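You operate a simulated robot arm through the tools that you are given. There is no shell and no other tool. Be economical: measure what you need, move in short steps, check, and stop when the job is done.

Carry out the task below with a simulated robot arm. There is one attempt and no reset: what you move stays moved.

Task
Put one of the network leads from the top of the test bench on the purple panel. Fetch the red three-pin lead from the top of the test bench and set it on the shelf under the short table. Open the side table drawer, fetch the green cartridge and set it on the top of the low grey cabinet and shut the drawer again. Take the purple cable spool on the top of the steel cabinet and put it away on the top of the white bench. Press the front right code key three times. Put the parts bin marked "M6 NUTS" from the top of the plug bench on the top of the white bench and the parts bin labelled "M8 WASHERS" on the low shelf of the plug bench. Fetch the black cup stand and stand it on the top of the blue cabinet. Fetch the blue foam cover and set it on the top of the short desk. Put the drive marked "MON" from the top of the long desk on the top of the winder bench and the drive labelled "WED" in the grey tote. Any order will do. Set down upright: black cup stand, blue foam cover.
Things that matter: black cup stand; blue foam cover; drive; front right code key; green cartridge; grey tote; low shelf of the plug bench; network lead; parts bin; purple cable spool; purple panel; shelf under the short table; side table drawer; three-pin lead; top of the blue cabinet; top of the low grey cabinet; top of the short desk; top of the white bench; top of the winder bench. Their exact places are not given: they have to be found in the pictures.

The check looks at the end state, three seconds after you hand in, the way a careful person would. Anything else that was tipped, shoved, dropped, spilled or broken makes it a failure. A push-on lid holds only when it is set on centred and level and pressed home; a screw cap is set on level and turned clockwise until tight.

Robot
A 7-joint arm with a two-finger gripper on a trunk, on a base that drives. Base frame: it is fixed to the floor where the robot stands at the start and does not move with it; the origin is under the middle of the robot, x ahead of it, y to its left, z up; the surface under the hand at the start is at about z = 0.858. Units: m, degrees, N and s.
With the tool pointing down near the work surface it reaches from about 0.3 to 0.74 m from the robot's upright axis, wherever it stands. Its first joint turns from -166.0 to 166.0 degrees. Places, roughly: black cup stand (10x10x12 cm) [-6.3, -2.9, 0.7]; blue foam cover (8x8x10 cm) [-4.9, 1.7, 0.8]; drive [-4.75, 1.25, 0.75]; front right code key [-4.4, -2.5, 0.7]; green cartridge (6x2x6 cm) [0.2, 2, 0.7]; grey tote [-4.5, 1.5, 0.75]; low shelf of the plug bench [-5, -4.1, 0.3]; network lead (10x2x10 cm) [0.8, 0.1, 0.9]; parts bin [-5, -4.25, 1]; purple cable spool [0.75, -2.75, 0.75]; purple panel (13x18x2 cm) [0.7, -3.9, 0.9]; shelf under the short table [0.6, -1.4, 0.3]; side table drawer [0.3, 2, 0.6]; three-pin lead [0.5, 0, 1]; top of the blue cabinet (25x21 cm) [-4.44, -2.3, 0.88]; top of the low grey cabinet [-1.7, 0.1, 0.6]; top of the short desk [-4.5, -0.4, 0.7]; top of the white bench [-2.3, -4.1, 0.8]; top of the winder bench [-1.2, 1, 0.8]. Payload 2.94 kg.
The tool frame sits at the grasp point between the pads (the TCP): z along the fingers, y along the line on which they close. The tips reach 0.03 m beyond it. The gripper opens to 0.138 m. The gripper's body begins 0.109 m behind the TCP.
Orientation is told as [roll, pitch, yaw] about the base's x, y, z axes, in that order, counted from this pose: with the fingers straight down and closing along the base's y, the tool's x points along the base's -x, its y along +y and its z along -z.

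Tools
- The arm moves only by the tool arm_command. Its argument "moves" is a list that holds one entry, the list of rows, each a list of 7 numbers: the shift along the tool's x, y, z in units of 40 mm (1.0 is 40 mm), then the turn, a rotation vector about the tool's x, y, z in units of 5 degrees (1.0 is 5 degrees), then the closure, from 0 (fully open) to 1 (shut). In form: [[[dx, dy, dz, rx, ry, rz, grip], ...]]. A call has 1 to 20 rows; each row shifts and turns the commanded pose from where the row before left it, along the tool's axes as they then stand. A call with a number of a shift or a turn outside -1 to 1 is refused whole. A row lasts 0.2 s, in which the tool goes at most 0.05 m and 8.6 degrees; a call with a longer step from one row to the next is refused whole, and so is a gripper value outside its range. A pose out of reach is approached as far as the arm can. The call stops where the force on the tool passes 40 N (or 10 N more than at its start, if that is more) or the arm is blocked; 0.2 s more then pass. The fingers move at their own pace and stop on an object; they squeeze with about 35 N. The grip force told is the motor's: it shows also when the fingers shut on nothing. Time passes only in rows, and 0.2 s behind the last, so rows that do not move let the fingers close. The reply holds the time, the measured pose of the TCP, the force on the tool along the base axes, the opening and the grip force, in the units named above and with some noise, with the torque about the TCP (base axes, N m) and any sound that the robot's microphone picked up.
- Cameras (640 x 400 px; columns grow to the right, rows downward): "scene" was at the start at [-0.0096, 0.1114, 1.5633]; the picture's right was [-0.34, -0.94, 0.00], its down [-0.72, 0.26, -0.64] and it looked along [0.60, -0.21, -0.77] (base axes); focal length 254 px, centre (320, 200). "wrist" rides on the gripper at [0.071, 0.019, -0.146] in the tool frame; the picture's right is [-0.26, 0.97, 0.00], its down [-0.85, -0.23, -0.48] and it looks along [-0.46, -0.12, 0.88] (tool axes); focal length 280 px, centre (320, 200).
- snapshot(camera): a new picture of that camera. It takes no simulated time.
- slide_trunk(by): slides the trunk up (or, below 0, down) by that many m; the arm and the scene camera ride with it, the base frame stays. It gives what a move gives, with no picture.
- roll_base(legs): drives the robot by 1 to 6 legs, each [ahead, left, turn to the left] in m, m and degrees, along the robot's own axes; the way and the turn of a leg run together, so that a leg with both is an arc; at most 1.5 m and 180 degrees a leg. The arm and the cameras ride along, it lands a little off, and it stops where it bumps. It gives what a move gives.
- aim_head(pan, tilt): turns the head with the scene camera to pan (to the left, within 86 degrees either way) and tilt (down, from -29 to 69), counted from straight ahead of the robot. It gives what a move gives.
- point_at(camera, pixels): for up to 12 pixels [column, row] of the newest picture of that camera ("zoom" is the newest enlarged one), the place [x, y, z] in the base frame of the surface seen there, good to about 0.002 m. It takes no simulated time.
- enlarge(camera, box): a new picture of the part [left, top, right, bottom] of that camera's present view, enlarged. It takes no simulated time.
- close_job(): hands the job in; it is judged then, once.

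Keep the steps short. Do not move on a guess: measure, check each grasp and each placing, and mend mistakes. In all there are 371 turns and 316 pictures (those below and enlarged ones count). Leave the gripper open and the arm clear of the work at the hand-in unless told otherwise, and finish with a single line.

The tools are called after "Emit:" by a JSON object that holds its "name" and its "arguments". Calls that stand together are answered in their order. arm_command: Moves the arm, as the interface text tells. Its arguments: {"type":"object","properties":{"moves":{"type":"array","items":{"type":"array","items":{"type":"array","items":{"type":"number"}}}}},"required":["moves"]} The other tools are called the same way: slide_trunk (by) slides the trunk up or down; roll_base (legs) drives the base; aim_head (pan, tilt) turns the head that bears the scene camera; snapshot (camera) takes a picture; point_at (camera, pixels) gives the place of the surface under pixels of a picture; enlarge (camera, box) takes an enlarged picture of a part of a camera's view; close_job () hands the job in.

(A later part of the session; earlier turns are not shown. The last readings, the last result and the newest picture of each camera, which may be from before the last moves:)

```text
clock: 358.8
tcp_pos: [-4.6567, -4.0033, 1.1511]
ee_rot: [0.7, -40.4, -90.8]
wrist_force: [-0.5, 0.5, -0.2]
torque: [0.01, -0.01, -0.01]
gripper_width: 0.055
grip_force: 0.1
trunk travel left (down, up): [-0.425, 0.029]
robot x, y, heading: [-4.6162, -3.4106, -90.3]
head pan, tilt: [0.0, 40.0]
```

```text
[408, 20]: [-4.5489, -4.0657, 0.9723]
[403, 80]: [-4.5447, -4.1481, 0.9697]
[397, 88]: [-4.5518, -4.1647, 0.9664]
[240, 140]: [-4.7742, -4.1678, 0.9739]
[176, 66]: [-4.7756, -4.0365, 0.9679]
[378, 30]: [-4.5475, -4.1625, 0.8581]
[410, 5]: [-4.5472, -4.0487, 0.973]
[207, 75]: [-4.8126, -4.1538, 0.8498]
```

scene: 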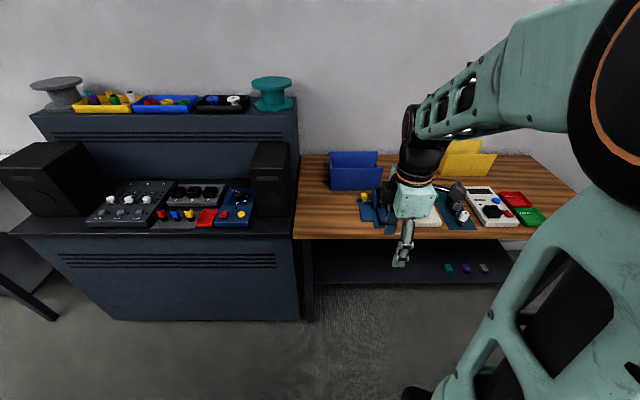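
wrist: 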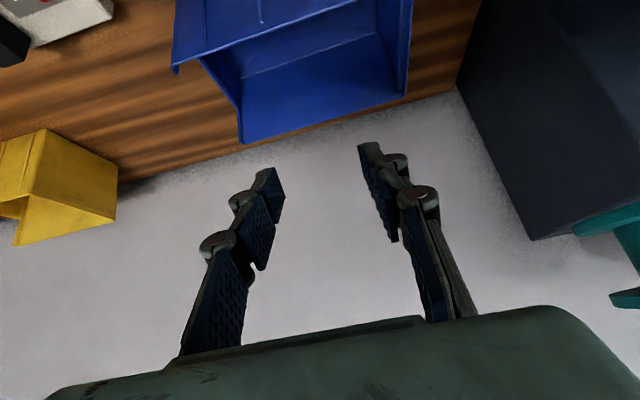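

Emit:
{"name": "arm_command", "arguments": {"moves": [[[0, 0.92, 0, 0, 0, 0, 0.6], [0, 0.92, 0, 0, 0, 0, 0.6], [0, 0.92, 0, 0, 0, 0, 0.6], [0.08, 0, 0.86, 0, 0, 0, 0.6], [0.08, 0, 0.86, 0, 0, 0, 0.6], [0.08, 0, 0.86, 0, 0, 0, 0.6], [0, 0, 0.86, 0, 0, 0, 0.6]]]}}

Emit:
{"name": "snapshot", "arguments": {"camera": "wrist"}}

Emit:
{"name": "snapshot", "arguments": {"camera": "scene"}}

```text
clock: 360.4
tcp_pos: [-4.5445, -4.0881, 1.0397]
ee_rot: [0.7, -40.3, -90.8]
wrist_force: [0.0, -0.8, 1.0]
torque: [-0.01, 0.03, -0.01]
gripper_width: 0.0551
grip_force: 0.0
trunk travel left (down, up): [-0.425, 0.029]
robot x, y, heading: [-4.6152, -3.4099, -90.3]
head pan, tilt: [0.0, 40.0]
```

```text
223 pictures are left
```

wrist: 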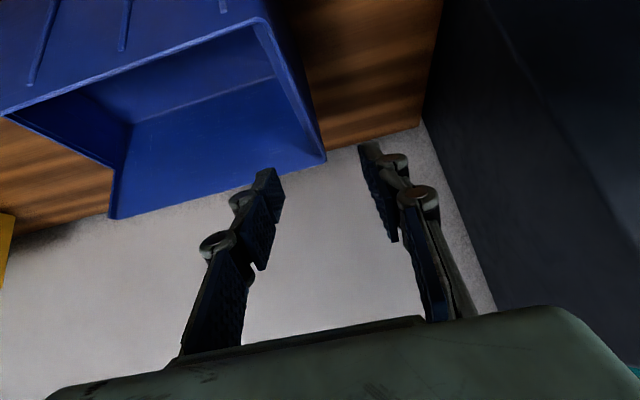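

```text
222 pictures are left
```

scene: 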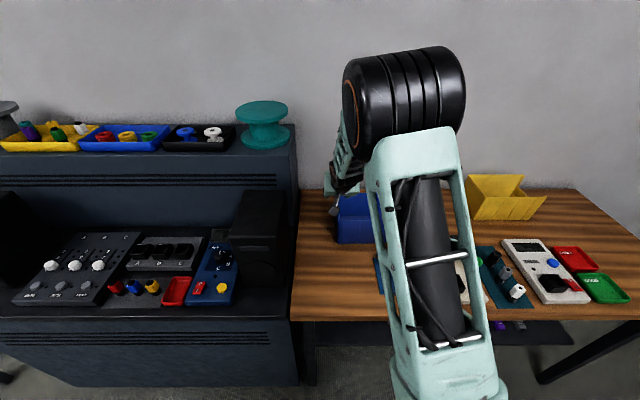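

Emit:
{"name": "arm_command", "arguments": {"moves": [[[0.54, -0.06, 0.635, 0, 0, 0, 0.6], [0.54, 0, 0.635, 0, 0, 0, 0.6], [0.54, 0, 0.635, 0, 0, 0, 0.6]]]}}

Emit:
{"name": "snapshot", "arguments": {"camera": "wrist"}}

```text
clock: 361.2
tcp_pos: [-4.5452, -4.0881, 0.9408]
ee_rot: [0.7, -40.3, -90.7]
wrist_force: [0.1, 0.0, 0.1]
torque: [0.01, 0.02, 0.01]
gripper_width: 0.055
grip_force: 0.0
trunk travel left (down, up): [-0.425, 0.029]
robot x, y, heading: [-4.6163, -3.4119, -90.2]
head pan, tilt: [0.0, 40.0]
```

```text
221 pictures are left
```

wrist: 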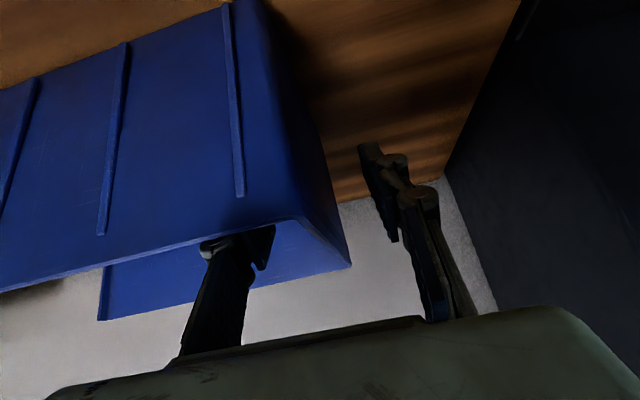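

Emit:
{"name": "arm_command", "arguments": {"moves": [[[0, 0, 0, 0, 0, 0, 1], [0, 0, 0, 0, 0, 0, 1], [0, 0, 0, 0, 0, 0, 1], [0, 0, 0, 0, 0, 0, 1], [0, 0, 0, 0, 0, 0, 1], [-0.27, 0, -0.32, 0, 0, 0, 1], [-0.27, 0, -0.32, 0, 0, 0, 1], [-0.54, 0, -0.64, 0, 0, 0, 1], [-0.54, 0, -0.64, 0, 0, 0, 1]]]}}

Emit:
{"name": "snapshot", "arguments": {"camera": "scene"}}

```text
clock: 363.2
tcp_pos: [-4.5487, -4.0853, 1.0402]
ee_rot: [0.6, -40.2, -91.0]
wrist_force: [-0.2, -0.8, -3.5]
torque: [0.02, -0.37, -0.02]
gripper_width: 0.006
grip_force: 32.1
trunk travel left (down, up): [-0.425, 0.029]
robot x, y, heading: [-4.6192, -3.4072, -90.2]
head pan, tilt: [0.0, 40.0]
```

```text
220 pictures are left
```

scene: 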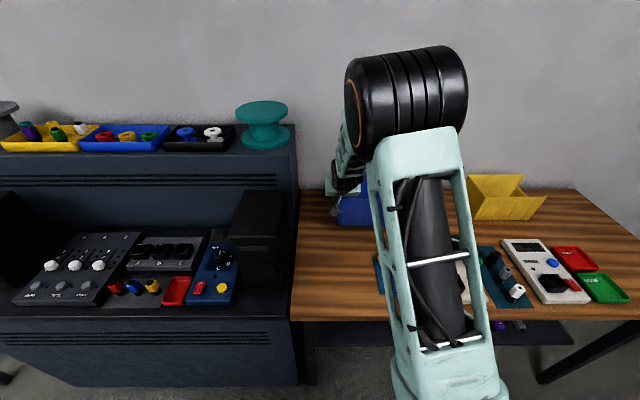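

Emit:
{"name": "arm_command", "arguments": {"moves": [[[-0.54, 0, -0.64, 0, 0, 0, 1], [-0.54, 0, -0.64, 0, 0, 0, 1], [-0.27, 0, -0.32, 0, 0, 0, 1]]]}}

Emit:
{"name": "roll_base", "arguments": {"legs": [[-0.52, -0.06, 0]]}}

Emit:
{"name": "slide_trunk", "arguments": {"by": -0.4}}

Emit:
{"name": "snapshot", "arguments": {"camera": "scene"}}

```text
clock: 364.0
tcp_pos: [-4.5488, -4.0841, 1.1251]
ee_rot: [0.7, -40.4, -90.8]
wrist_force: [-1.1, 1.5, -3.8]
torque: [0.02, -0.37, 0.0]
gripper_width: 0.0061
grip_force: 32.0
trunk travel left (down, up): [-0.425, 0.029]
robot x, y, heading: [-4.6172, -3.409, -90.5]
head pan, tilt: [0.0, 40.0]
```

```text
clock: 367.0
tcp_pos: [-4.6057, -3.5691, 1.124]
ee_rot: [0.7, -40.3, -90.9]
wrist_force: [-0.3, 0.0, -3.1]
torque: [0.07, -0.35, 0.01]
gripper_width: 0.0059
grip_force: 32.0
trunk travel left (down, up): [-0.425, 0.029]
robot x, y, heading: [-4.673, -2.8934, -90.3]
head pan, tilt: [0.0, 40.0]
```

```text
clock: 370.8
tcp_pos: [-4.6059, -3.5698, 0.7241]
ee_rot: [0.7, -40.2, -90.9]
wrist_force: [0.4, 0.8, -4.4]
torque: [0.06, -0.37, 0.01]
gripper_width: 0.006
grip_force: 31.7
trunk travel left (down, up): [-0.025, 0.429]
robot x, y, heading: [-4.6756, -2.8938, -90.3]
head pan, tilt: [0.0, 40.0]
```

```text
219 pictures are left
```

scene: 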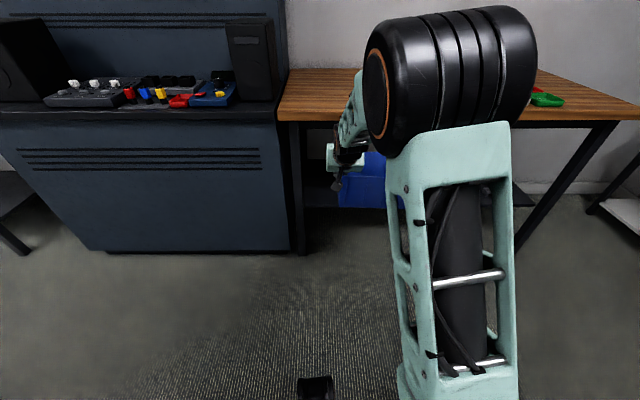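

Emit:
{"name": "arm_command", "arguments": {"moves": [[[0.73, 0, 0.857, 0, 0, 0, 1], [0.73, 0, 0.857, 0, 0, 0, 1], [0.73, 0, 0.857, 0, 0, 0, 1], [0.73, 0, 0.857, 0, 0, 0, 1], [0.73, 0, 0.857, 0, 0, 0, 1], [0.73, 0, 0.857, 0, 0, 0, 1]]]}}

Emit:
{"name": "snapshot", "arguments": {"camera": "scene"}}

Emit:
{"name": "snapshot", "arguments": {"camera": "wrist"}}

```text
clock: 372.2
tcp_pos: [-4.6017, -3.5688, 0.4556]
ee_rot: [0.7, -40.4, -90.9]
wrist_force: [0.0, -0.4, -1.3]
torque: [0.1, -0.34, 0.03]
gripper_width: 0.0059
grip_force: 31.9
trunk travel left (down, up): [-0.025, 0.429]
robot x, y, heading: [-4.6734, -2.8946, -90.3]
head pan, tilt: [0.0, 40.0]
```

```text
218 pictures are left
```

scene: 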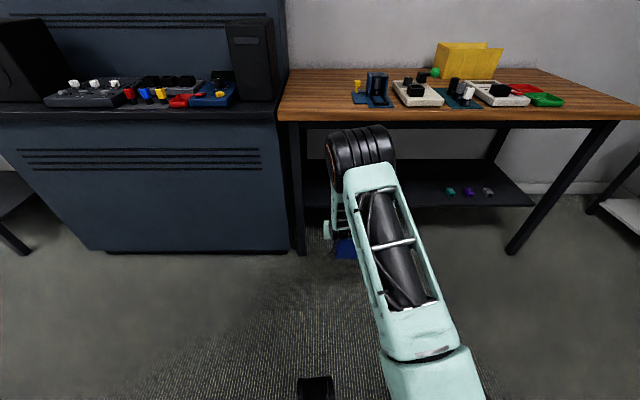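

```text
217 pictures are left
```

wrist: 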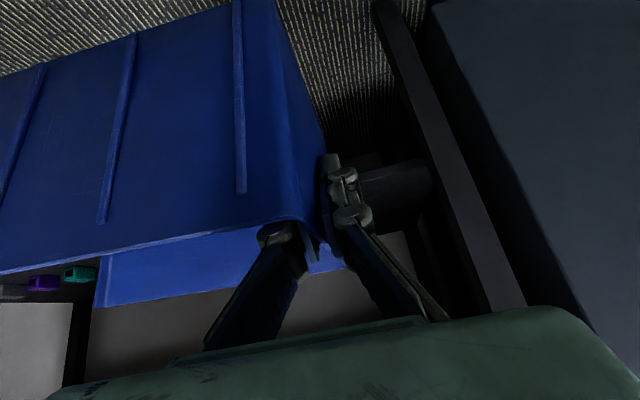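

Emit:
{"name": "point_at", "arguments": {"camera": "scene", "pixels": [[345, 140], [375, 130], [335, 170], [330, 200], [333, 215], [330, 232], [345, 250], [304, 190], [338, 205]]}}

Emit:
{"name": "enlarge", "arguments": {"camera": "scene", "box": [280, 100, 440, 290]}}

```text
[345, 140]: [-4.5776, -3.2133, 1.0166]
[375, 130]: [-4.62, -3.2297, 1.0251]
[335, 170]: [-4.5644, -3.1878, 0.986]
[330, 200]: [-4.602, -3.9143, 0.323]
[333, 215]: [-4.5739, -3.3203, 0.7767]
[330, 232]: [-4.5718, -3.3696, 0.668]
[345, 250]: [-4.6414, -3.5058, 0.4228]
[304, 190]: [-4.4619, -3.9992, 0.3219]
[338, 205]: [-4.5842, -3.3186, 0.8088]
```

```text
2.11 times, centred on (360, 195) of scene
```

zoom: 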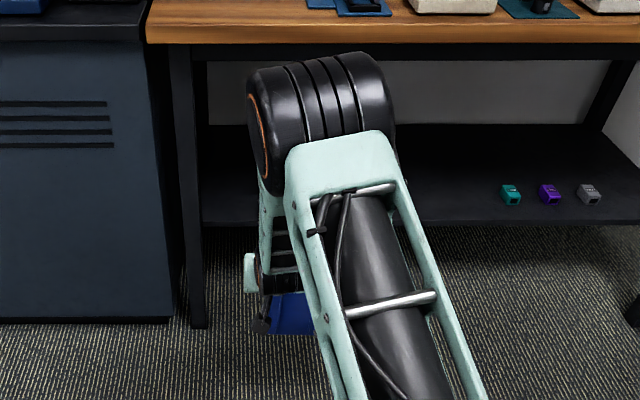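

Emit:
{"name": "point_at", "arguments": {"camera": "scene", "pixels": [[420, 200], [420, 204], [420, 207], [420, 196], [302, 215], [303, 250], [420, 118], [420, 110]]}}

```text
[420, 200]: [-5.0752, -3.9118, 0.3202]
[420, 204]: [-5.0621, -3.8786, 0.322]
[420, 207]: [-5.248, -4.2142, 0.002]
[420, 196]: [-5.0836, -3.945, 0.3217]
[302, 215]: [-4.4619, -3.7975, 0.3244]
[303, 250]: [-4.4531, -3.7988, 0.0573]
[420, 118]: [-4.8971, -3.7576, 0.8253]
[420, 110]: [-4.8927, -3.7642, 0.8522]
```

Emit:
{"name": "arm_command", "arguments": {"moves": [[[-0.43, 0, 0.365, 0, 0, 0, 1], [-0.43, 0, 0.365, 0, 0, 0, 1]]]}}

Emit:
{"name": "roll_base", "arguments": {"legs": [[0, -0.1, 0], [0.2, 0, 0]]}}

Emit:
{"name": "snapshot", "arguments": {"camera": "scene"}}

```text
clock: 372.8
tcp_pos: [-4.6036, -3.6136, 0.4534]
ee_rot: [0.8, -40.3, -90.8]
wrist_force: [0.8, 0.2, -2.9]
torque: [0.03, -0.35, 0.03]
gripper_width: 0.0061
grip_force: 31.4
trunk travel left (down, up): [-0.025, 0.429]
robot x, y, heading: [-4.6765, -2.8928, -90.5]
head pan, tilt: [0.0, 40.0]
```

```text
clock: 375.5
tcp_pos: [-4.7026, -3.8092, 0.4544]
ee_rot: [0.6, -40.2, -90.8]
wrist_force: [0.5, 0.5, -3.3]
torque: [0.01, -0.33, 0.0]
gripper_width: 0.0063
grip_force: 32.0
trunk travel left (down, up): [-0.025, 0.429]
robot x, y, heading: [-4.7794, -3.092, -90.3]
head pan, tilt: [0.0, 40.0]
```

```text
215 pictures are left
```

scene: 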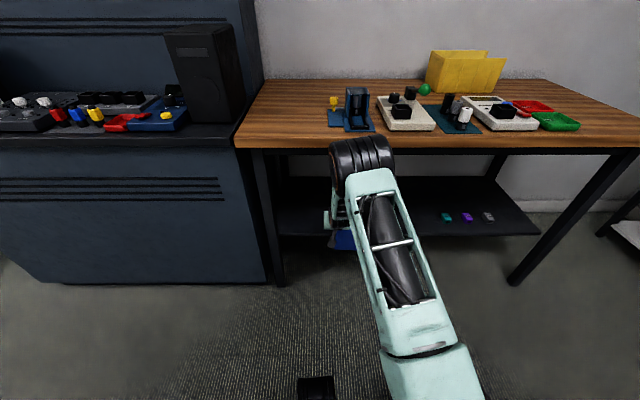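

Emit:
{"name": "roll_base", "arguments": {"legs": [[0.08, 0, 0]]}}

Emit:
{"name": "snapshot", "arguments": {"camera": "wrist"}}

Emit:
{"name": "snapshot", "arguments": {"camera": "scene"}}

```text
clock: 376.6
tcp_pos: [-4.7043, -3.8881, 0.4549]
ee_rot: [0.7, -40.2, -90.8]
wrist_force: [-0.8, 0.0, -2.6]
torque: [0.05, -0.37, 0.02]
gripper_width: 0.0063
grip_force: 31.6
trunk travel left (down, up): [-0.025, 0.429]
robot x, y, heading: [-4.7747, -3.1706, -90.4]
head pan, tilt: [0.0, 40.0]
```

```text
214 pictures are left
```

wrist: 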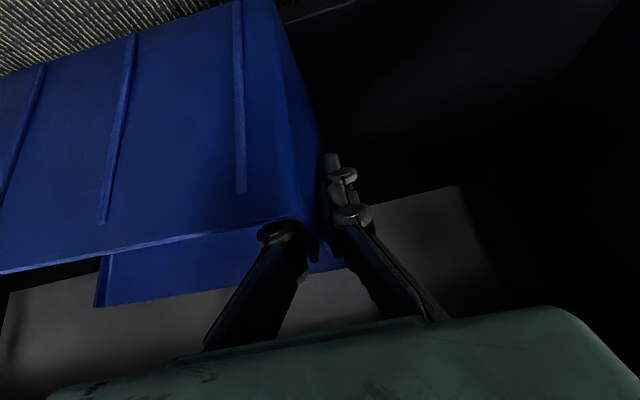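

```text
213 pictures are left
```

scene: 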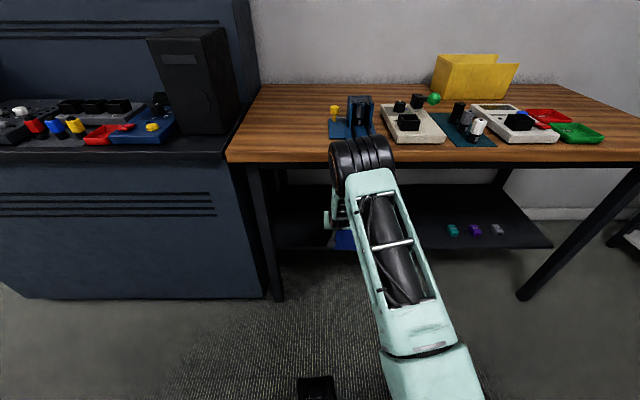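

Emit:
{"name": "roll_base", "arguments": {"legs": [[0.03, 0, 0]]}}

Emit:
{"name": "point_at", "arguments": {"camera": "wrist", "pixels": [[270, 210], [150, 240], [20, 265], [270, 30], [320, 175], [60, 75]]}}

```text
clock: 377.4
tcp_pos: [-4.7034, -3.9191, 0.4537]
ee_rot: [0.7, -40.1, -90.8]
wrist_force: [-0.5, -0.4, -2.1]
torque: [0.03, -0.37, 0.01]
gripper_width: 0.0061
grip_force: 31.4
trunk travel left (down, up): [-0.025, 0.429]
robot x, y, heading: [-4.7789, -3.1983, -90.3]
head pan, tilt: [0.0, 40.0]
```

```text
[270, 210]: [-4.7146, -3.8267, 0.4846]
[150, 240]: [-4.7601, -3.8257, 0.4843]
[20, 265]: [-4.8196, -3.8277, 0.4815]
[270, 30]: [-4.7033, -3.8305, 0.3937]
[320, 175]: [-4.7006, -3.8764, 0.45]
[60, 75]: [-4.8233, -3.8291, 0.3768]
```

Emit:
{"name": "arm_command", "arguments": {"moves": [[[0.25, 0, 0.29, 0, 0, 0, 1], [0.24, 0, 0.28, 0, 0, 0, 1], [0.05, 0, 0.06, 0, 0, 0, 1], [0.05, 0, 0.06, 0, 0, 0, 1], [0.05, 0, 0.06, 0, 0, 0, 1]]]}}

```text
clock: 378.6
tcp_pos: [-4.7036, -3.9192, 0.4154]
ee_rot: [0.7, -40.3, -90.8]
wrist_force: [0.5, -1.0, -0.6]
torque: [-0.04, 0.21, 0.25]
gripper_width: 0.0062
grip_force: 31.3
trunk travel left (down, up): [-0.025, 0.429]
robot x, y, heading: [-4.7776, -3.1977, -90.1]
head pan, tilt: [0.0, 40.0]
```

Emit:
{"name": "arm_command", "arguments": {"moves": [[[0.05, 0, 0.06, 0, 0, 0, 1], [0.04, 0, 0.05, 0, 0, 0, 1], [0, 0, 0, 0, 0, 0, 0.8], [0, 0, 0, 0, 0, 0, 0.7], [0, 0, 0, 0, 0, 0, 0.7]]]}}

Emit:
{"name": "arm_command", "arguments": {"moves": [[[-0.27, 0, -0.32, 0, 0, 0, 0.7], [-0.4, 0, -0.48, 0, 0, 0, 0.7], [-0.4, 0, -0.48, 0, 0, 0, 0.7]]]}}

Emit:
{"name": "snapshot", "arguments": {"camera": "wrist"}}

```text
clock: 379.8
tcp_pos: [-4.704, -3.9188, 0.4093]
ee_rot: [0.8, -40.2, -90.8]
wrist_force: [-0.6, -0.8, 0.5]
torque: [0.03, -0.01, -0.03]
gripper_width: 0.0414
grip_force: 0.1
trunk travel left (down, up): [-0.025, 0.429]
robot x, y, heading: [-4.7768, -3.2006, -90.2]
head pan, tilt: [0.0, 40.0]
```

```text
clock: 380.6
tcp_pos: [-4.7035, -3.919, 0.476]
ee_rot: [0.7, -40.3, -90.8]
wrist_force: [0.6, -0.1, -0.8]
torque: [-0.03, 0.0, -0.02]
gripper_width: 0.0412
grip_force: 0.2
trunk travel left (down, up): [-0.025, 0.429]
robot x, y, heading: [-4.7749, -3.1986, -90.3]
head pan, tilt: [0.0, 40.0]
```

```text
212 pictures are left
```

wrist: 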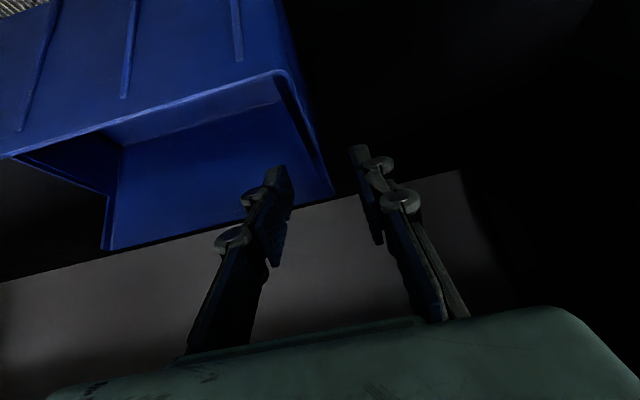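

Emit:
{"name": "arm_command", "arguments": {"moves": [[[-0.4, 0, -0.48, 0, 0, 0, 0.7]]]}}

Emit:
{"name": "roll_base", "arguments": {"legs": [[-0.25, 0, 0]]}}

Emit:
{"name": "snapshot", "arguments": {"camera": "wrist"}}

Emit:
{"name": "snapshot", "arguments": {"camera": "scene"}}

```text
clock: 381.0
tcp_pos: [-4.7037, -3.9194, 0.5002]
ee_rot: [0.8, -40.2, -90.8]
wrist_force: [-0.1, 0.0, 0.1]
torque: [0.01, -0.04, 0.02]
gripper_width: 0.0416
grip_force: 0.1
trunk travel left (down, up): [-0.025, 0.429]
robot x, y, heading: [-4.7753, -3.2026, -90.1]
head pan, tilt: [0.0, 40.0]
```

```text
clock: 382.9
tcp_pos: [-4.7, -3.6704, 0.4997]
ee_rot: [0.7, -40.2, -90.5]
wrist_force: [-0.8, -0.2, -0.4]
torque: [-0.02, -0.02, 0.0]
gripper_width: 0.0415
grip_force: 0.0
trunk travel left (down, up): [-0.025, 0.429]
robot x, y, heading: [-4.7762, -2.9508, -90.0]
head pan, tilt: [0.0, 40.0]
```

```text
211 pictures are left
```

wrist: 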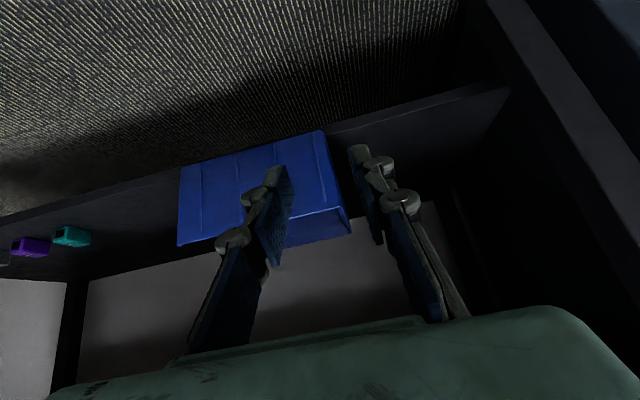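

```text
210 pictures are left
```

scene: 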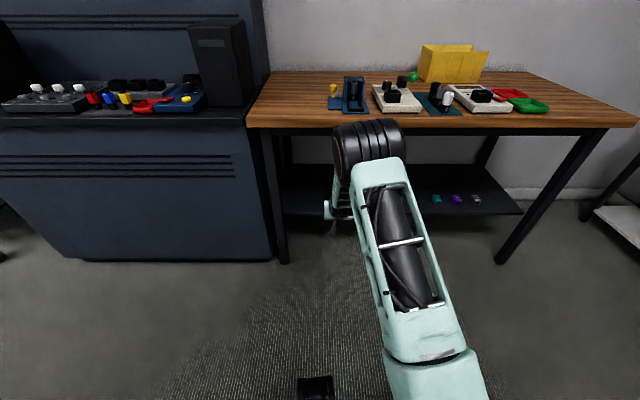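

Emit:
{"name": "enlarge", "arguments": {"camera": "wrist", "box": [150, 80, 400, 270]}}

Emit:
{"name": "point_at", "arguments": {"camera": "wrist", "pixels": [[185, 168], [320, 135], [185, 235], [230, 160], [338, 140], [150, 182], [170, 177], [420, 120]]}}

```text
2.11 times, centred on (275, 175) of wrist
```

zoom: 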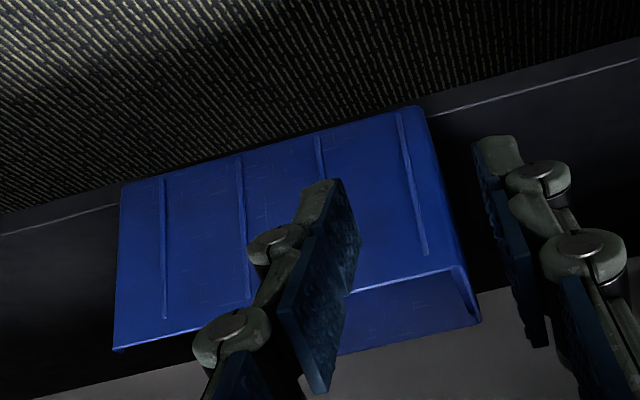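

```text
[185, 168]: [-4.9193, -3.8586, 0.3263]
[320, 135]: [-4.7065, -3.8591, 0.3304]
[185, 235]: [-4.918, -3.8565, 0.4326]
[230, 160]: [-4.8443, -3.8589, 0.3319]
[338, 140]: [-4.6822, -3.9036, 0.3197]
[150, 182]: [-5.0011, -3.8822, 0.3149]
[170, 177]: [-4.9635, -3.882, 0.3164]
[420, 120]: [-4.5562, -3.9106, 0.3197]
```

The bin overhangs the shelf edge slightly; I push it in ~4 cm with closed fingers.

Emit:
{"name": "arm_command", "arguments": {"moves": [[[0.62, 0, 0.73, 0, 0, 0, 1], [0.62, 0, 0.73, 0, 0, 0, 1], [0.62, 0, 0.73, 0, 0, 0, 1]]]}}

Emit:
{"name": "roll_base", "arguments": {"legs": [[0, -0.115, 0], [0.13, 0, 0]]}}

Emit:
{"name": "snapshot", "arguments": {"camera": "wrist"}}

```text
clock: 383.7
tcp_pos: [-4.6986, -3.67, 0.3858]
ee_rot: [0.8, -40.4, -90.6]
wrist_force: [-0.4, 0.4, 0.2]
torque: [0.06, -0.05, -0.01]
gripper_width: 0.0
grip_force: 28.2
trunk travel left (down, up): [-0.025, 0.429]
robot x, y, heading: [-4.7767, -2.9531, -90.2]
head pan, tilt: [0.0, 40.0]
```

```text
clock: 386.2
tcp_pos: [-4.8156, -3.7981, 0.3845]
ee_rot: [0.7, -40.3, -90.6]
wrist_force: [0.7, -0.3, -0.4]
torque: [0.02, 0.01, -0.03]
gripper_width: 0.0
grip_force: 28.4
trunk travel left (down, up): [-0.025, 0.429]
robot x, y, heading: [-4.8922, -3.0805, -90.3]
head pan, tilt: [0.0, 40.0]
```

```text
208 pictures are left
```

wrist: 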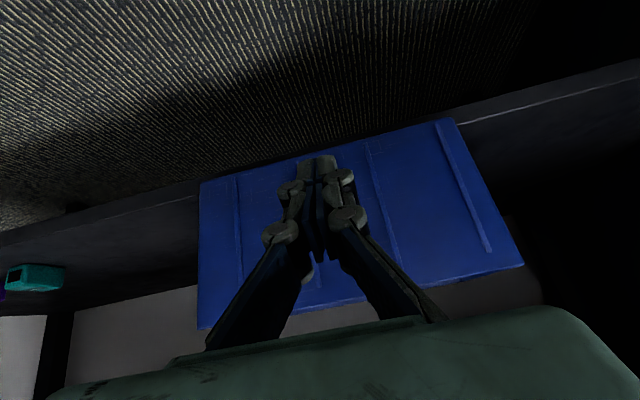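

Emit:
{"name": "arm_command", "arguments": {"moves": [[[-0.34, 0, 0.29, 0, 0, 0, 1], [-0.34, 0, 0.29, 0, 0, 0, 1], [-0.34, 0, 0.29, 0, 0, 0, 1], [-0.34, 0, 0.29, 0, 0, 0, 1]]]}}

Emit:
{"name": "arm_command", "arguments": {"moves": [[[0.34, 0, -0.29, 0, 0, 0, 1], [0.34, 0, -0.29, 0, 0, 0, 1], [0.34, 0, -0.29, 0, 0, 0, 1], [0.34, 0, -0.29, 0, 0, 0, 1]]]}}

Emit:
{"name": "roll_base", "arguments": {"legs": [[-0.13, 0, 0]]}}

Emit:
{"name": "snapshot", "arguments": {"camera": "wrist"}}

```text
clock: 387.2
tcp_pos: [-4.8156, -3.8703, 0.3859]
ee_rot: [0.7, -40.2, -90.6]
wrist_force: [1.2, 1.5, 0.0]
torque: [0.03, 0.01, -0.01]
gripper_width: 0.0
grip_force: 28.7
trunk travel left (down, up): [-0.025, 0.429]
robot x, y, heading: [-4.8895, -3.079, -90.1]
head pan, tilt: [0.0, 40.0]
```

```text
clock: 388.2
tcp_pos: [-4.8142, -3.7995, 0.3859]
ee_rot: [0.6, -40.3, -90.5]
wrist_force: [-0.6, -0.5, -1.1]
torque: [-0.03, -0.01, -0.02]
gripper_width: 0.0
grip_force: 28.1
trunk travel left (down, up): [-0.025, 0.429]
robot x, y, heading: [-4.8889, -3.0809, -89.9]
head pan, tilt: [0.0, 40.0]
```

```text
clock: 389.5
tcp_pos: [-4.8135, -3.6685, 0.3859]
ee_rot: [0.7, -40.2, -90.5]
wrist_force: [0.5, -0.2, -0.3]
torque: [-0.01, -0.03, -0.02]
gripper_width: 0.0001
grip_force: 27.9
trunk travel left (down, up): [-0.025, 0.429]
robot x, y, heading: [-4.8885, -2.9508, -89.9]
head pan, tilt: [0.0, 40.0]
```

```text
207 pictures are left
```

wrist: 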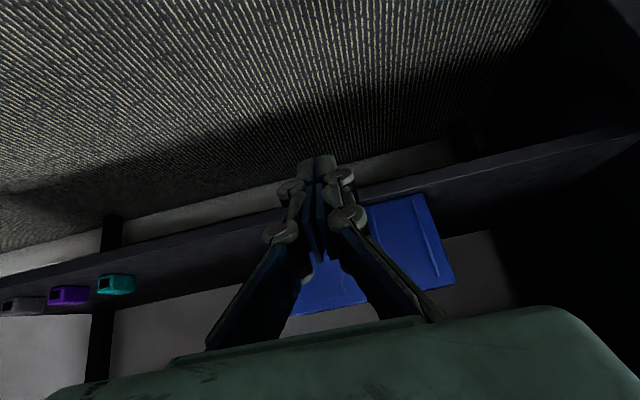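

The M8 bin is fully on the low shelf. I raise the trunk, straighten the tool and turn to look for the black cup stand.

Emit:
{"name": "roll_base", "arguments": {"legs": [[-0.1, 0, 0]]}}

Emit:
{"name": "slide_trunk", "arguments": {"by": 0.4}}

Emit:
{"name": "arm_command", "arguments": {"moves": [[[0, 0, -1, 0, 1, 0, 0.3], [0, 0, -1, 0, 1, 0, 0.3], [0, 0, -1, 0, 1, 0, 0.3], [0, 0, -1, 0, 1, 0, 0.3], [0, 0, -1, 0, 1, 0, 0.3], [0, 0, -1, 0, 1, 0, 0.3], [0, 0, -1, 0, 1, 0, 0.3], [0.5, 0, -1, 0, 1, 0, 0.3], [1, 0, 0, 0, 0, 0, 0.3], [1, 0, 0, 0, 0, 0, 0.3]]]}}

Emit:
{"name": "roll_base", "arguments": {"legs": [[0, 0, -90], [0.3, 0, 0]]}}

Emit:
{"name": "aim_head", "arguments": {"pan": 0, "tilt": 35}}

Emit:
{"name": "snapshot", "arguments": {"camera": "scene"}}

```text
clock: 390.6
tcp_pos: [-4.8132, -3.5688, 0.3855]
ee_rot: [0.7, -40.2, -90.6]
wrist_force: [0.4, -0.1, 0.5]
torque: [-0.04, -0.03, 0.02]
gripper_width: 0.0001
grip_force: 28.5
trunk travel left (down, up): [-0.025, 0.429]
robot x, y, heading: [-4.8912, -2.8531, -90.1]
head pan, tilt: [0.0, 40.0]
```

```text
clock: 394.5
tcp_pos: [-4.8132, -3.5681, 0.7858]
ee_rot: [0.7, -40.2, -90.5]
wrist_force: [0.0, -0.6, -0.6]
torque: [-0.01, -0.01, 0.0]
gripper_width: 0.0
grip_force: 28.0
trunk travel left (down, up): [-0.425, 0.029]
robot x, y, heading: [-4.8923, -2.848, -90.0]
head pan, tilt: [0.0, 40.0]
```

```text
clock: 396.7
tcp_pos: [-4.815, -3.3452, 1.0716]
ee_rot: [0.7, -0.2, -90.0]
wrist_force: [0.0, -0.2, 0.7]
torque: [-0.02, -0.02, 0.06]
gripper_width: 0.0965
grip_force: 0.0
trunk travel left (down, up): [-0.425, 0.029]
robot x, y, heading: [-4.892, -2.8521, -89.7]
head pan, tilt: [0.0, 40.0]
```

```text
clock: 402.6
tcp_pos: [-5.6856, -2.9224, 1.0725]
ee_rot: [0.6, -0.1, 179.6]
wrist_force: [0.2, 0.4, 0.0]
torque: [-0.03, -0.02, -0.02]
gripper_width: 0.0967
grip_force: 0.1
trunk travel left (down, up): [-0.425, 0.029]
robot x, y, heading: [-5.191, -2.85, 179.7]
head pan, tilt: [0.0, 40.0]
```

```text
clock: 403.2
tcp_pos: [-5.6855, -2.9214, 1.0726]
ee_rot: [0.7, -0.1, 179.6]
wrist_force: [-0.2, 0.2, -0.1]
torque: [0.02, 0.01, -0.03]
gripper_width: 0.0966
grip_force: 0.1
trunk travel left (down, up): [-0.425, 0.029]
robot x, y, heading: [-5.1887, -2.8464, 179.8]
head pan, tilt: [0.0, 35.0]
```

```text
206 pictures are left
```

scene: 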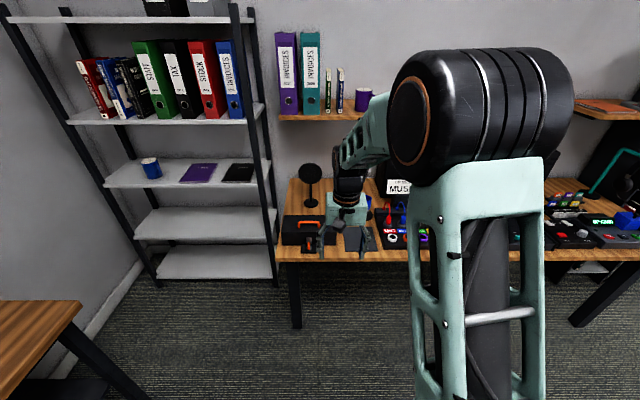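

Emit:
{"name": "enlarge", "arguments": {"camera": "scene", "box": [265, 140, 425, 280]}}

Emit:
{"name": "point_at", "arguments": {"camera": "scene", "pixels": [[311, 172], [311, 203], [302, 180], [320, 180], [312, 192], [305, 205], [318, 205], [281, 255], [300, 230]]}}

```text
2.86 times, centred on (345, 210) of scene
```

zoom: 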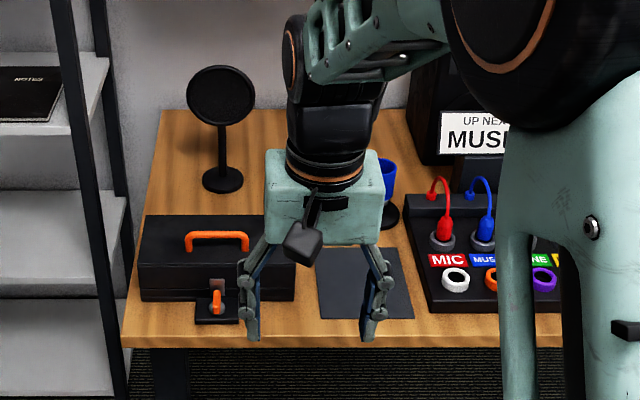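

```text
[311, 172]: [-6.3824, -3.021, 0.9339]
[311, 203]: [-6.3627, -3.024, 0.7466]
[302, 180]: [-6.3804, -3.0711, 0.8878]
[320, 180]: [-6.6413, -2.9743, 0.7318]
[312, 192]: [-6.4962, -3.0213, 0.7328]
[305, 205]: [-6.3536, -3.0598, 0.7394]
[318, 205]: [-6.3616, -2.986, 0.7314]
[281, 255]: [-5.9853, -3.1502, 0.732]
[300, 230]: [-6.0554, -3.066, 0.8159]
```

Emit:
{"name": "snapshot", "arguments": {"camera": "wrist"}}

```text
204 pictures are left
```

wrist: 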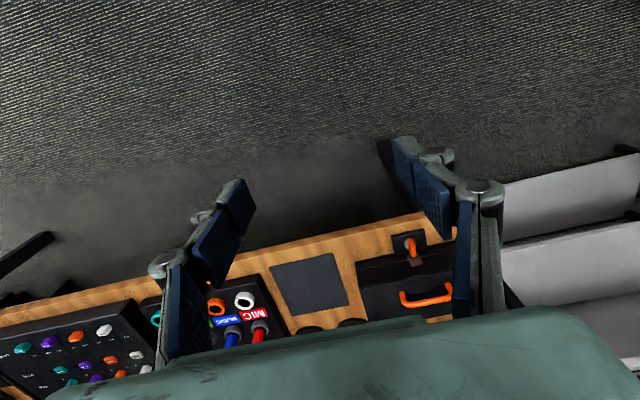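

Emit:
{"name": "arm_command", "arguments": {"moves": [[[0, 0, -1, 0, 0, 0, 0.3], [0, 0, -1, 0, 0, 0, 0.3]]]}}

Emit:
{"name": "roll_base", "arguments": {"legs": [[0.4, 0, 0]]}}

Emit:
{"name": "snapshot", "arguments": {"camera": "wrist"}}

Emit:
{"name": "snapshot", "arguments": {"camera": "scene"}}

```text
clock: 403.8
tcp_pos: [-5.6844, -2.9207, 1.1539]
ee_rot: [0.6, -0.2, 179.7]
wrist_force: [0.0, 0.1, 0.3]
torque: [0.02, 0.02, 0.01]
gripper_width: 0.0964
grip_force: 0.1
trunk travel left (down, up): [-0.425, 0.029]
robot x, y, heading: [-5.1922, -2.8476, 179.7]
head pan, tilt: [0.0, 35.0]
```

```text
clock: 406.3
tcp_pos: [-6.0841, -2.9229, 1.1526]
ee_rot: [0.5, -0.2, 180.0]
wrist_force: [0.1, -0.2, -0.1]
torque: [-0.01, -0.05, -0.02]
gripper_width: 0.0968
grip_force: 0.1
trunk travel left (down, up): [-0.425, 0.029]
robot x, y, heading: [-5.5876, -2.8464, -180.0]
head pan, tilt: [0.0, 35.0]
```

```text
203 pictures are left
```

wrist: 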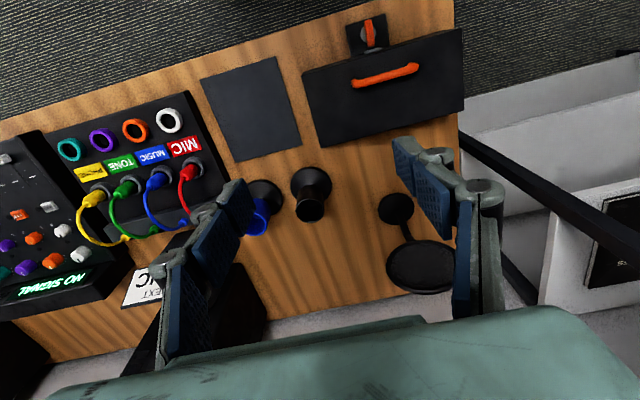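

```text
202 pictures are left
```

scene: 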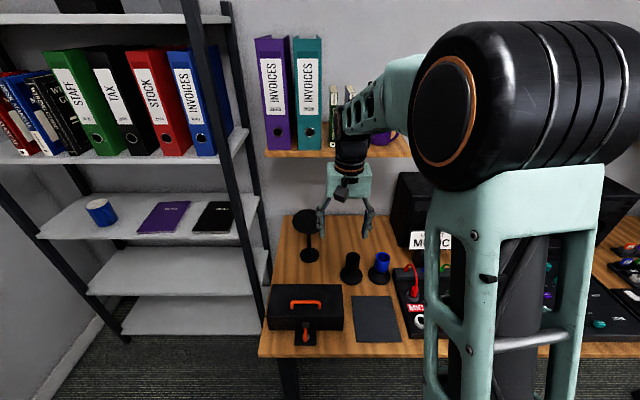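

Emit:
{"name": "enlarge", "arguments": {"camera": "wrist", "box": [230, 140, 370, 250]}}

Emit:
{"name": "enlarge", "arguments": {"camera": "scene", "box": [320, 230, 420, 300]}}

Emit:
{"name": "point_at", "arguments": {"camera": "wrist", "pixels": [[311, 205], [299, 208], [323, 208], [310, 216], [309, 172], [295, 180], [329, 180], [312, 168], [262, 190], [300, 230], [310, 240]]}}

Emit:
{"name": "point_at", "arguments": {"camera": "scene", "pixels": [[351, 256], [346, 256], [357, 256], [352, 252], [351, 268], [340, 275], [362, 275], [351, 284]]}}

```text
3.64 times, centred on (300, 195) of wrist
```

zoom: 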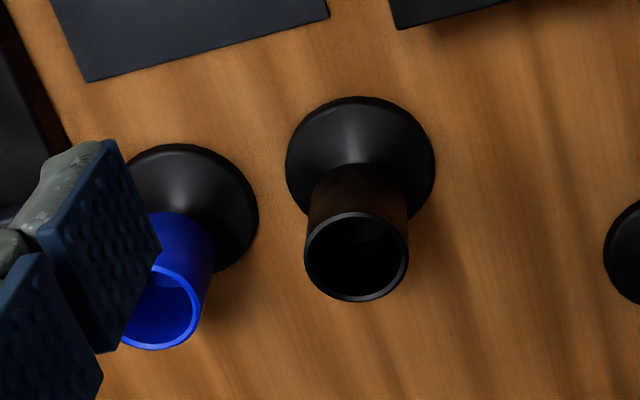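

```text
5.71 times, centred on (370, 265) of scene
```

zoom: 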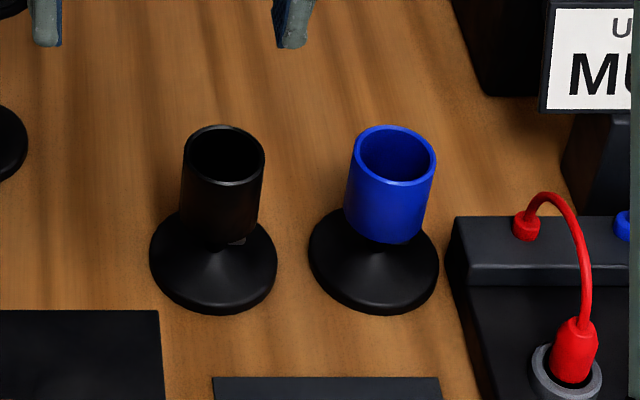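

```text
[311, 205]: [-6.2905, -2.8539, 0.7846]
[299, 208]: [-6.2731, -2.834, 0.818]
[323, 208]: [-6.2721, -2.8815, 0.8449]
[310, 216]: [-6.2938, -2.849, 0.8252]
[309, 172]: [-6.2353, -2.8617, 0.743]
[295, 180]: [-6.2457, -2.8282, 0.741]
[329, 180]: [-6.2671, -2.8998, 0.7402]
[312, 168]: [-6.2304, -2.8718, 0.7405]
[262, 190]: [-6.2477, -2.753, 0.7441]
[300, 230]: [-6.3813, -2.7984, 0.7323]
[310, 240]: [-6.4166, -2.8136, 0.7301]
```

```text
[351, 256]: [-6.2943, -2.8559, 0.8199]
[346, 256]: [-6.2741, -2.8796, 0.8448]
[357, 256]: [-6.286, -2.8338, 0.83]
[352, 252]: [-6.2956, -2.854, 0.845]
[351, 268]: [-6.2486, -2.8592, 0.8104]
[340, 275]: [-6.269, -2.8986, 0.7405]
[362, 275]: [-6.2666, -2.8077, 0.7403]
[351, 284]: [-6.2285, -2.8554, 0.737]
```

Emit:
{"name": "arm_command", "arguments": {"moves": [[[-0.95, -0.33, 0, 0, 0, 0, 0.4], [-0.95, -0.33, 0, 0, 0, 0, 0.4], [-0.95, -0.33, 0, 0, 0, 0, 0.4], [-0.95, -0.33, 0, 0, 0, 0, 0.4], [-0.92, -0.33, 0, 0, 0, 0, 0.4], [0, 0, 1, 0, 0, 0, 0.4], [0, 0, 1, 0, 0, 0, 0.4], [0, 0, 1, 0, 0, 0, 0.4], [0, 0, 1, 0, 0, 0, 0.4], [0, 0, 1, 0, 0, 0, 0.4]]]}}

Emit:
{"name": "snapshot", "arguments": {"camera": "wrist"}}

```text
clock: 408.5
tcp_pos: [-6.2747, -2.857, 0.9522]
ee_rot: [0.5, -0.2, 179.9]
wrist_force: [0.8, 0.3, 0.1]
torque: [-0.01, -0.02, 0.0]
gripper_width: 0.0829
grip_force: 0.1
trunk travel left (down, up): [-0.425, 0.029]
robot x, y, heading: [-5.585, -2.8474, -180.0]
head pan, tilt: [0.0, 35.0]
```

```text
199 pictures are left
```

wrist: 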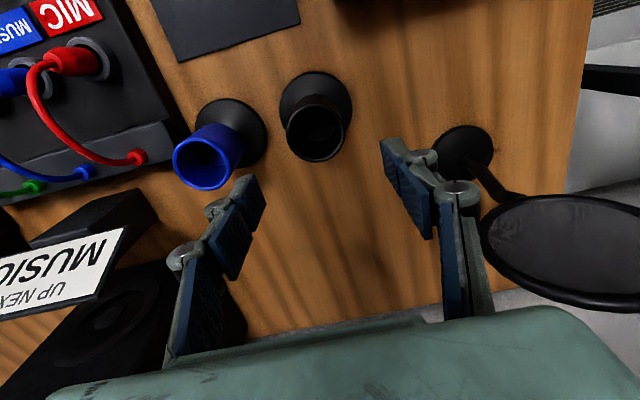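

Emit:
{"name": "point_at", "arguments": {"camera": "wrist", "pixels": [[288, 130], [344, 128], [316, 159], [314, 97], [240, 150], [225, 130], [206, 188]]}}

```text
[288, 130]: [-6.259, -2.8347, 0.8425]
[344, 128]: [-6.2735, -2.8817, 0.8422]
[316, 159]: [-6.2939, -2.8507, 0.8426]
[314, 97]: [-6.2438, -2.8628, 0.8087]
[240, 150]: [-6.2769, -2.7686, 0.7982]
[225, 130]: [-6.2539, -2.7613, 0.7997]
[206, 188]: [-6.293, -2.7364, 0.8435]
```

Emit:
{"name": "arm_command", "arguments": {"moves": [[[0.1, 0, 1, 0, 0, 0, 0.4], [0, 0, 1, 0, 0, 0, 0.4], [0, 0, 0.6, 0, 0, 0, 0.4], [0, 0, 0.5, 0, 0, 0, 0.4], [0, 0, 0, 0, 0, 0, 1], [0, 0, 0, 0, 0, 0, 1], [0, 0, 0, 0, 0, 0, 1], [0, 0, 0, 0, 0, 0, 1]]]}}

Emit:
{"name": "arm_command", "arguments": {"moves": [[[0, 0, -0.4, 0, 0, 0, 1], [0, 0, -1, 0, 0, 0, 1], [0, 0, -1, 0, 0, 0, 1], [0, 0, -1, 0, 0, 0, 1], [0, 0, -1, 0, 0, 0, 1], [0, 0, -1, 0, 0, 0, 1], [0, 0, -1, 0, 0, 0, 1], [0, 0, -1, 0, 0, 0, 1]]]}}

Emit:
{"name": "snapshot", "arguments": {"camera": "wrist"}}

```text
clock: 410.3
tcp_pos: [-6.2706, -2.859, 0.828]
ee_rot: [0.6, -0.2, 179.8]
wrist_force: [0.9, 2.3, 0.1]
torque: [0.27, 0.13, -0.12]
gripper_width: 0.0545
grip_force: 34.8
trunk travel left (down, up): [-0.425, 0.029]
robot x, y, heading: [-5.5846, -2.8492, -179.9]
head pan, tilt: [0.0, 35.0]
```

```text
clock: 412.1
tcp_pos: [-6.2686, -2.8562, 1.123]
ee_rot: [0.6, -0.1, 179.9]
wrist_force: [0.5, -0.5, -5.1]
torque: [0.03, 0.0, -0.03]
gripper_width: 0.0543
grip_force: 35.1
trunk travel left (down, up): [-0.425, 0.029]
robot x, y, heading: [-5.5869, -2.848, -179.6]
head pan, tilt: [0.0, 35.0]
```

```text
198 pictures are left
```

wrist: 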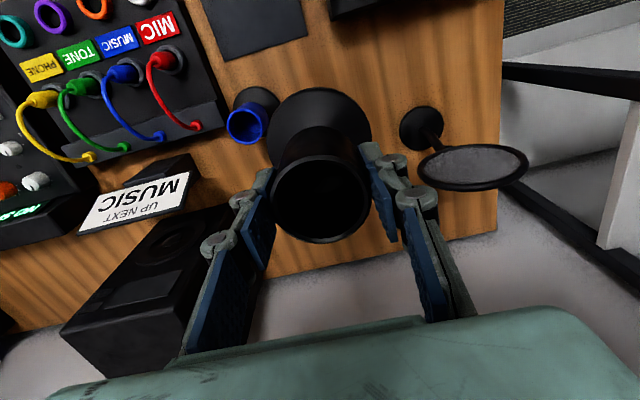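

Black cup stand is held. I retract and drive to face the blue table with the key pad and cabinet.

Emit:
{"name": "arm_command", "arguments": {"moves": [[[1, 0, 0, 0, 0, 0, 1], [1, 0, 0, 0, 0, 0, 1], [1, 0, 0, 0, 0, 0, 1], [1, 0, 0, 0, 0, 0, 1], [1, 0, 0, 0, 0, 0, 1], [1, 0, 0, 0, 0, 0, 1], [1, 0, 0, 0, 0, 0, 1]]]}}

Emit:
{"name": "roll_base", "arguments": {"legs": [[-0.4, 0, 0], [0, 0.27, 0], [0, 0, -90]]}}

Emit:
{"name": "aim_head", "arguments": {"pan": -15, "tilt": 40}}

Emit:
{"name": "snapshot", "arguments": {"camera": "scene"}}

```text
clock: 413.7
tcp_pos: [-5.9869, -2.8578, 1.1242]
ee_rot: [0.6, -0.2, 179.8]
wrist_force: [-0.4, 0.0, -5.1]
torque: [-0.01, 0.01, -0.02]
gripper_width: 0.0545
grip_force: 34.8
trunk travel left (down, up): [-0.425, 0.029]
robot x, y, heading: [-5.584, -2.848, -179.9]
head pan, tilt: [0.0, 35.0]
```

```text
clock: 422.6
tcp_pos: [-5.1896, -2.7163, 1.1243]
ee_rot: [0.6, -0.2, 89.4]
wrist_force: [0.5, -0.7, -5.1]
torque: [0.02, -0.01, 0.01]
gripper_width: 0.0542
grip_force: 34.4
trunk travel left (down, up): [-0.425, 0.029]
robot x, y, heading: [-5.1841, -3.1174, 89.4]
head pan, tilt: [0.0, 35.0]
```

```text
clock: 423.4
tcp_pos: [-5.189, -2.7164, 1.1252]
ee_rot: [0.6, -0.3, 89.5]
wrist_force: [0.0, 0.2, -5.4]
torque: [0.03, 0.0, 0.01]
gripper_width: 0.0543
grip_force: 35.3
trunk travel left (down, up): [-0.425, 0.029]
robot x, y, heading: [-5.1868, -3.1159, 89.7]
head pan, tilt: [-15.0, 40.0]
```

```text
197 pictures are left
```

scene: 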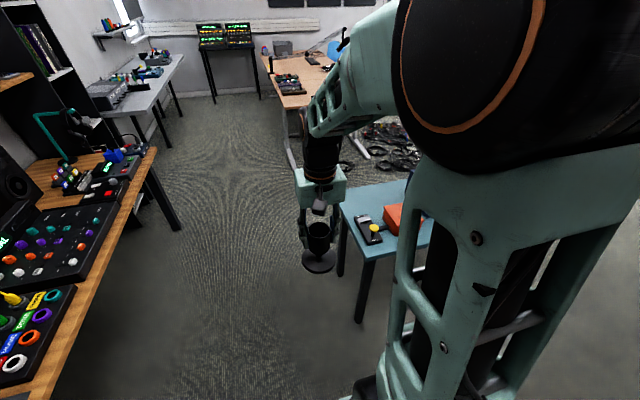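

Emit:
{"name": "roll_base", "arguments": {"legs": [[0, -0.72, 0]]}}

Emit:
{"name": "aim_head", "arguments": {"pan": 0, "tilt": 45}}

Emit:
{"name": "snapshot", "arguments": {"camera": "scene"}}

```text
clock: 430.2
tcp_pos: [-4.4626, -2.7251, 1.1232]
ee_rot: [0.6, -0.2, 89.1]
wrist_force: [-0.8, -0.5, -4.8]
torque: [-0.01, -0.02, 0.0]
gripper_width: 0.0543
grip_force: 35.0
trunk travel left (down, up): [-0.425, 0.029]
robot x, y, heading: [-4.4643, -3.124, 89.1]
head pan, tilt: [-15.0, 40.0]
```

```text
clock: 431.0
tcp_pos: [-4.4614, -2.7252, 1.1243]
ee_rot: [0.6, -0.2, 89.1]
wrist_force: [1.0, 0.3, -4.6]
torque: [-0.01, 0.01, 0.02]
gripper_width: 0.0543
grip_force: 34.9
trunk travel left (down, up): [-0.425, 0.029]
robot x, y, heading: [-4.4581, -3.1267, 88.9]
head pan, tilt: [0.0, 45.0]
```

```text
196 pictures are left
```

scene: 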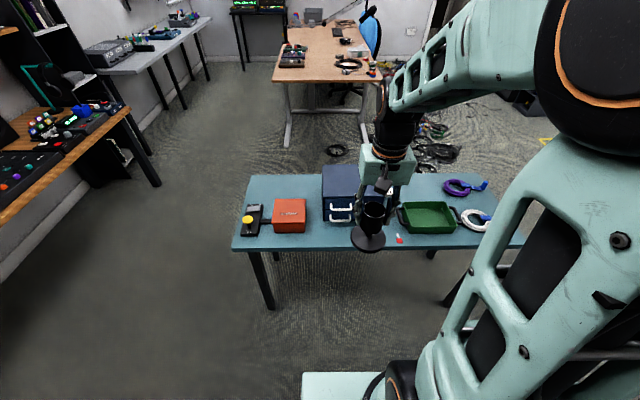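

Emit:
{"name": "enlarge", "arguments": {"camera": "scene", "box": [230, 150, 510, 290]}}

Emit:
{"name": "point_at", "arguments": {"camera": "scene", "pixels": [[323, 166], [358, 168], [323, 196], [355, 198], [340, 180], [335, 212], [400, 238], [255, 215], [243, 250], [360, 165], [370, 165], [345, 220]]}}

```text
2.29 times, centred on (370, 220) of scene
```

zoom: 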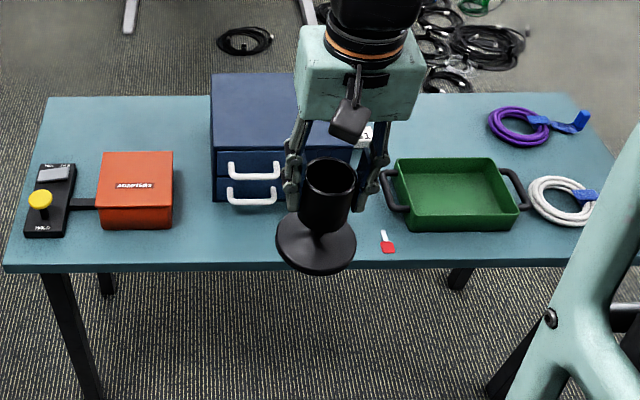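

```text
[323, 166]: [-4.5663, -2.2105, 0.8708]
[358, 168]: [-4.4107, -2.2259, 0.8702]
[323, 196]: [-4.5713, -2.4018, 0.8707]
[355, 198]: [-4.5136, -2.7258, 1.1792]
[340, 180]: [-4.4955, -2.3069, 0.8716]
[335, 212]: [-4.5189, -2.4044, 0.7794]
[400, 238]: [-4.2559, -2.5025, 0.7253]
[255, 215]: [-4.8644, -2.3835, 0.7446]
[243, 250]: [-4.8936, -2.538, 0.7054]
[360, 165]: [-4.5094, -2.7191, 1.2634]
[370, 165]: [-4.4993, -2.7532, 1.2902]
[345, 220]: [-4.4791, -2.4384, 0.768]
```

Emit:
{"name": "roll_base", "arguments": {"legs": [[0.25, 0, 1]]}}

Emit:
{"name": "arm_command", "arguments": {"moves": [[[-0.9, 0, 0, 0, 0, 0, 1], [-0.9, 0, 0, 0, 0, 0, 1], [-0.9, 0, 0, 0, 0, 0, 1], [-0.9, 0, 0, 0, 0, 0, 1], [-0.9, 0, 0, 0, 0, 0, 1]]]}}

Emit:
{"name": "snapshot", "arguments": {"camera": "wrist"}}

```text
clock: 432.8
tcp_pos: [-4.4693, -2.4757, 1.1235]
ee_rot: [0.6, -0.2, 90.1]
wrist_force: [-0.9, 0.6, -4.8]
torque: [-0.05, -0.02, 0.01]
gripper_width: 0.0541
grip_force: 35.4
trunk travel left (down, up): [-0.425, 0.029]
robot x, y, heading: [-4.4562, -2.8768, 90.1]
head pan, tilt: [0.0, 45.0]
```

```text
clock: 434.0
tcp_pos: [-4.4691, -2.2955, 1.1238]
ee_rot: [0.5, -0.1, 90.2]
wrist_force: [0.0, 0.4, -4.5]
torque: [-0.02, -0.02, 0.02]
gripper_width: 0.0543
grip_force: 35.0
trunk travel left (down, up): [-0.425, 0.029]
robot x, y, heading: [-4.4585, -2.8799, 90.3]
head pan, tilt: [0.0, 45.0]
```

```text
194 pictures are left
```

wrist: 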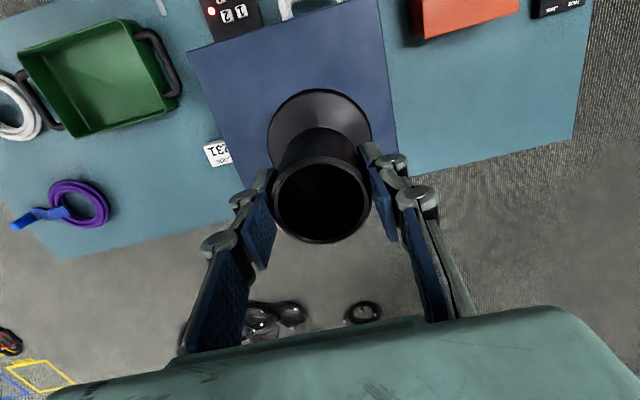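

Emit:
{"name": "point_at", "arguments": {"camera": "wrist", "pixels": [[194, 58], [375, 6], [392, 140], [245, 170], [240, 12], [228, 18]]}}

```text
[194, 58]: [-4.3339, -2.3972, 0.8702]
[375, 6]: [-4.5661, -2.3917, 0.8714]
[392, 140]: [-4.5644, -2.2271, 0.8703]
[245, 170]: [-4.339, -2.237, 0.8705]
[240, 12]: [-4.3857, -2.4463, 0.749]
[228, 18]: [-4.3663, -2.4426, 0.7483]
```

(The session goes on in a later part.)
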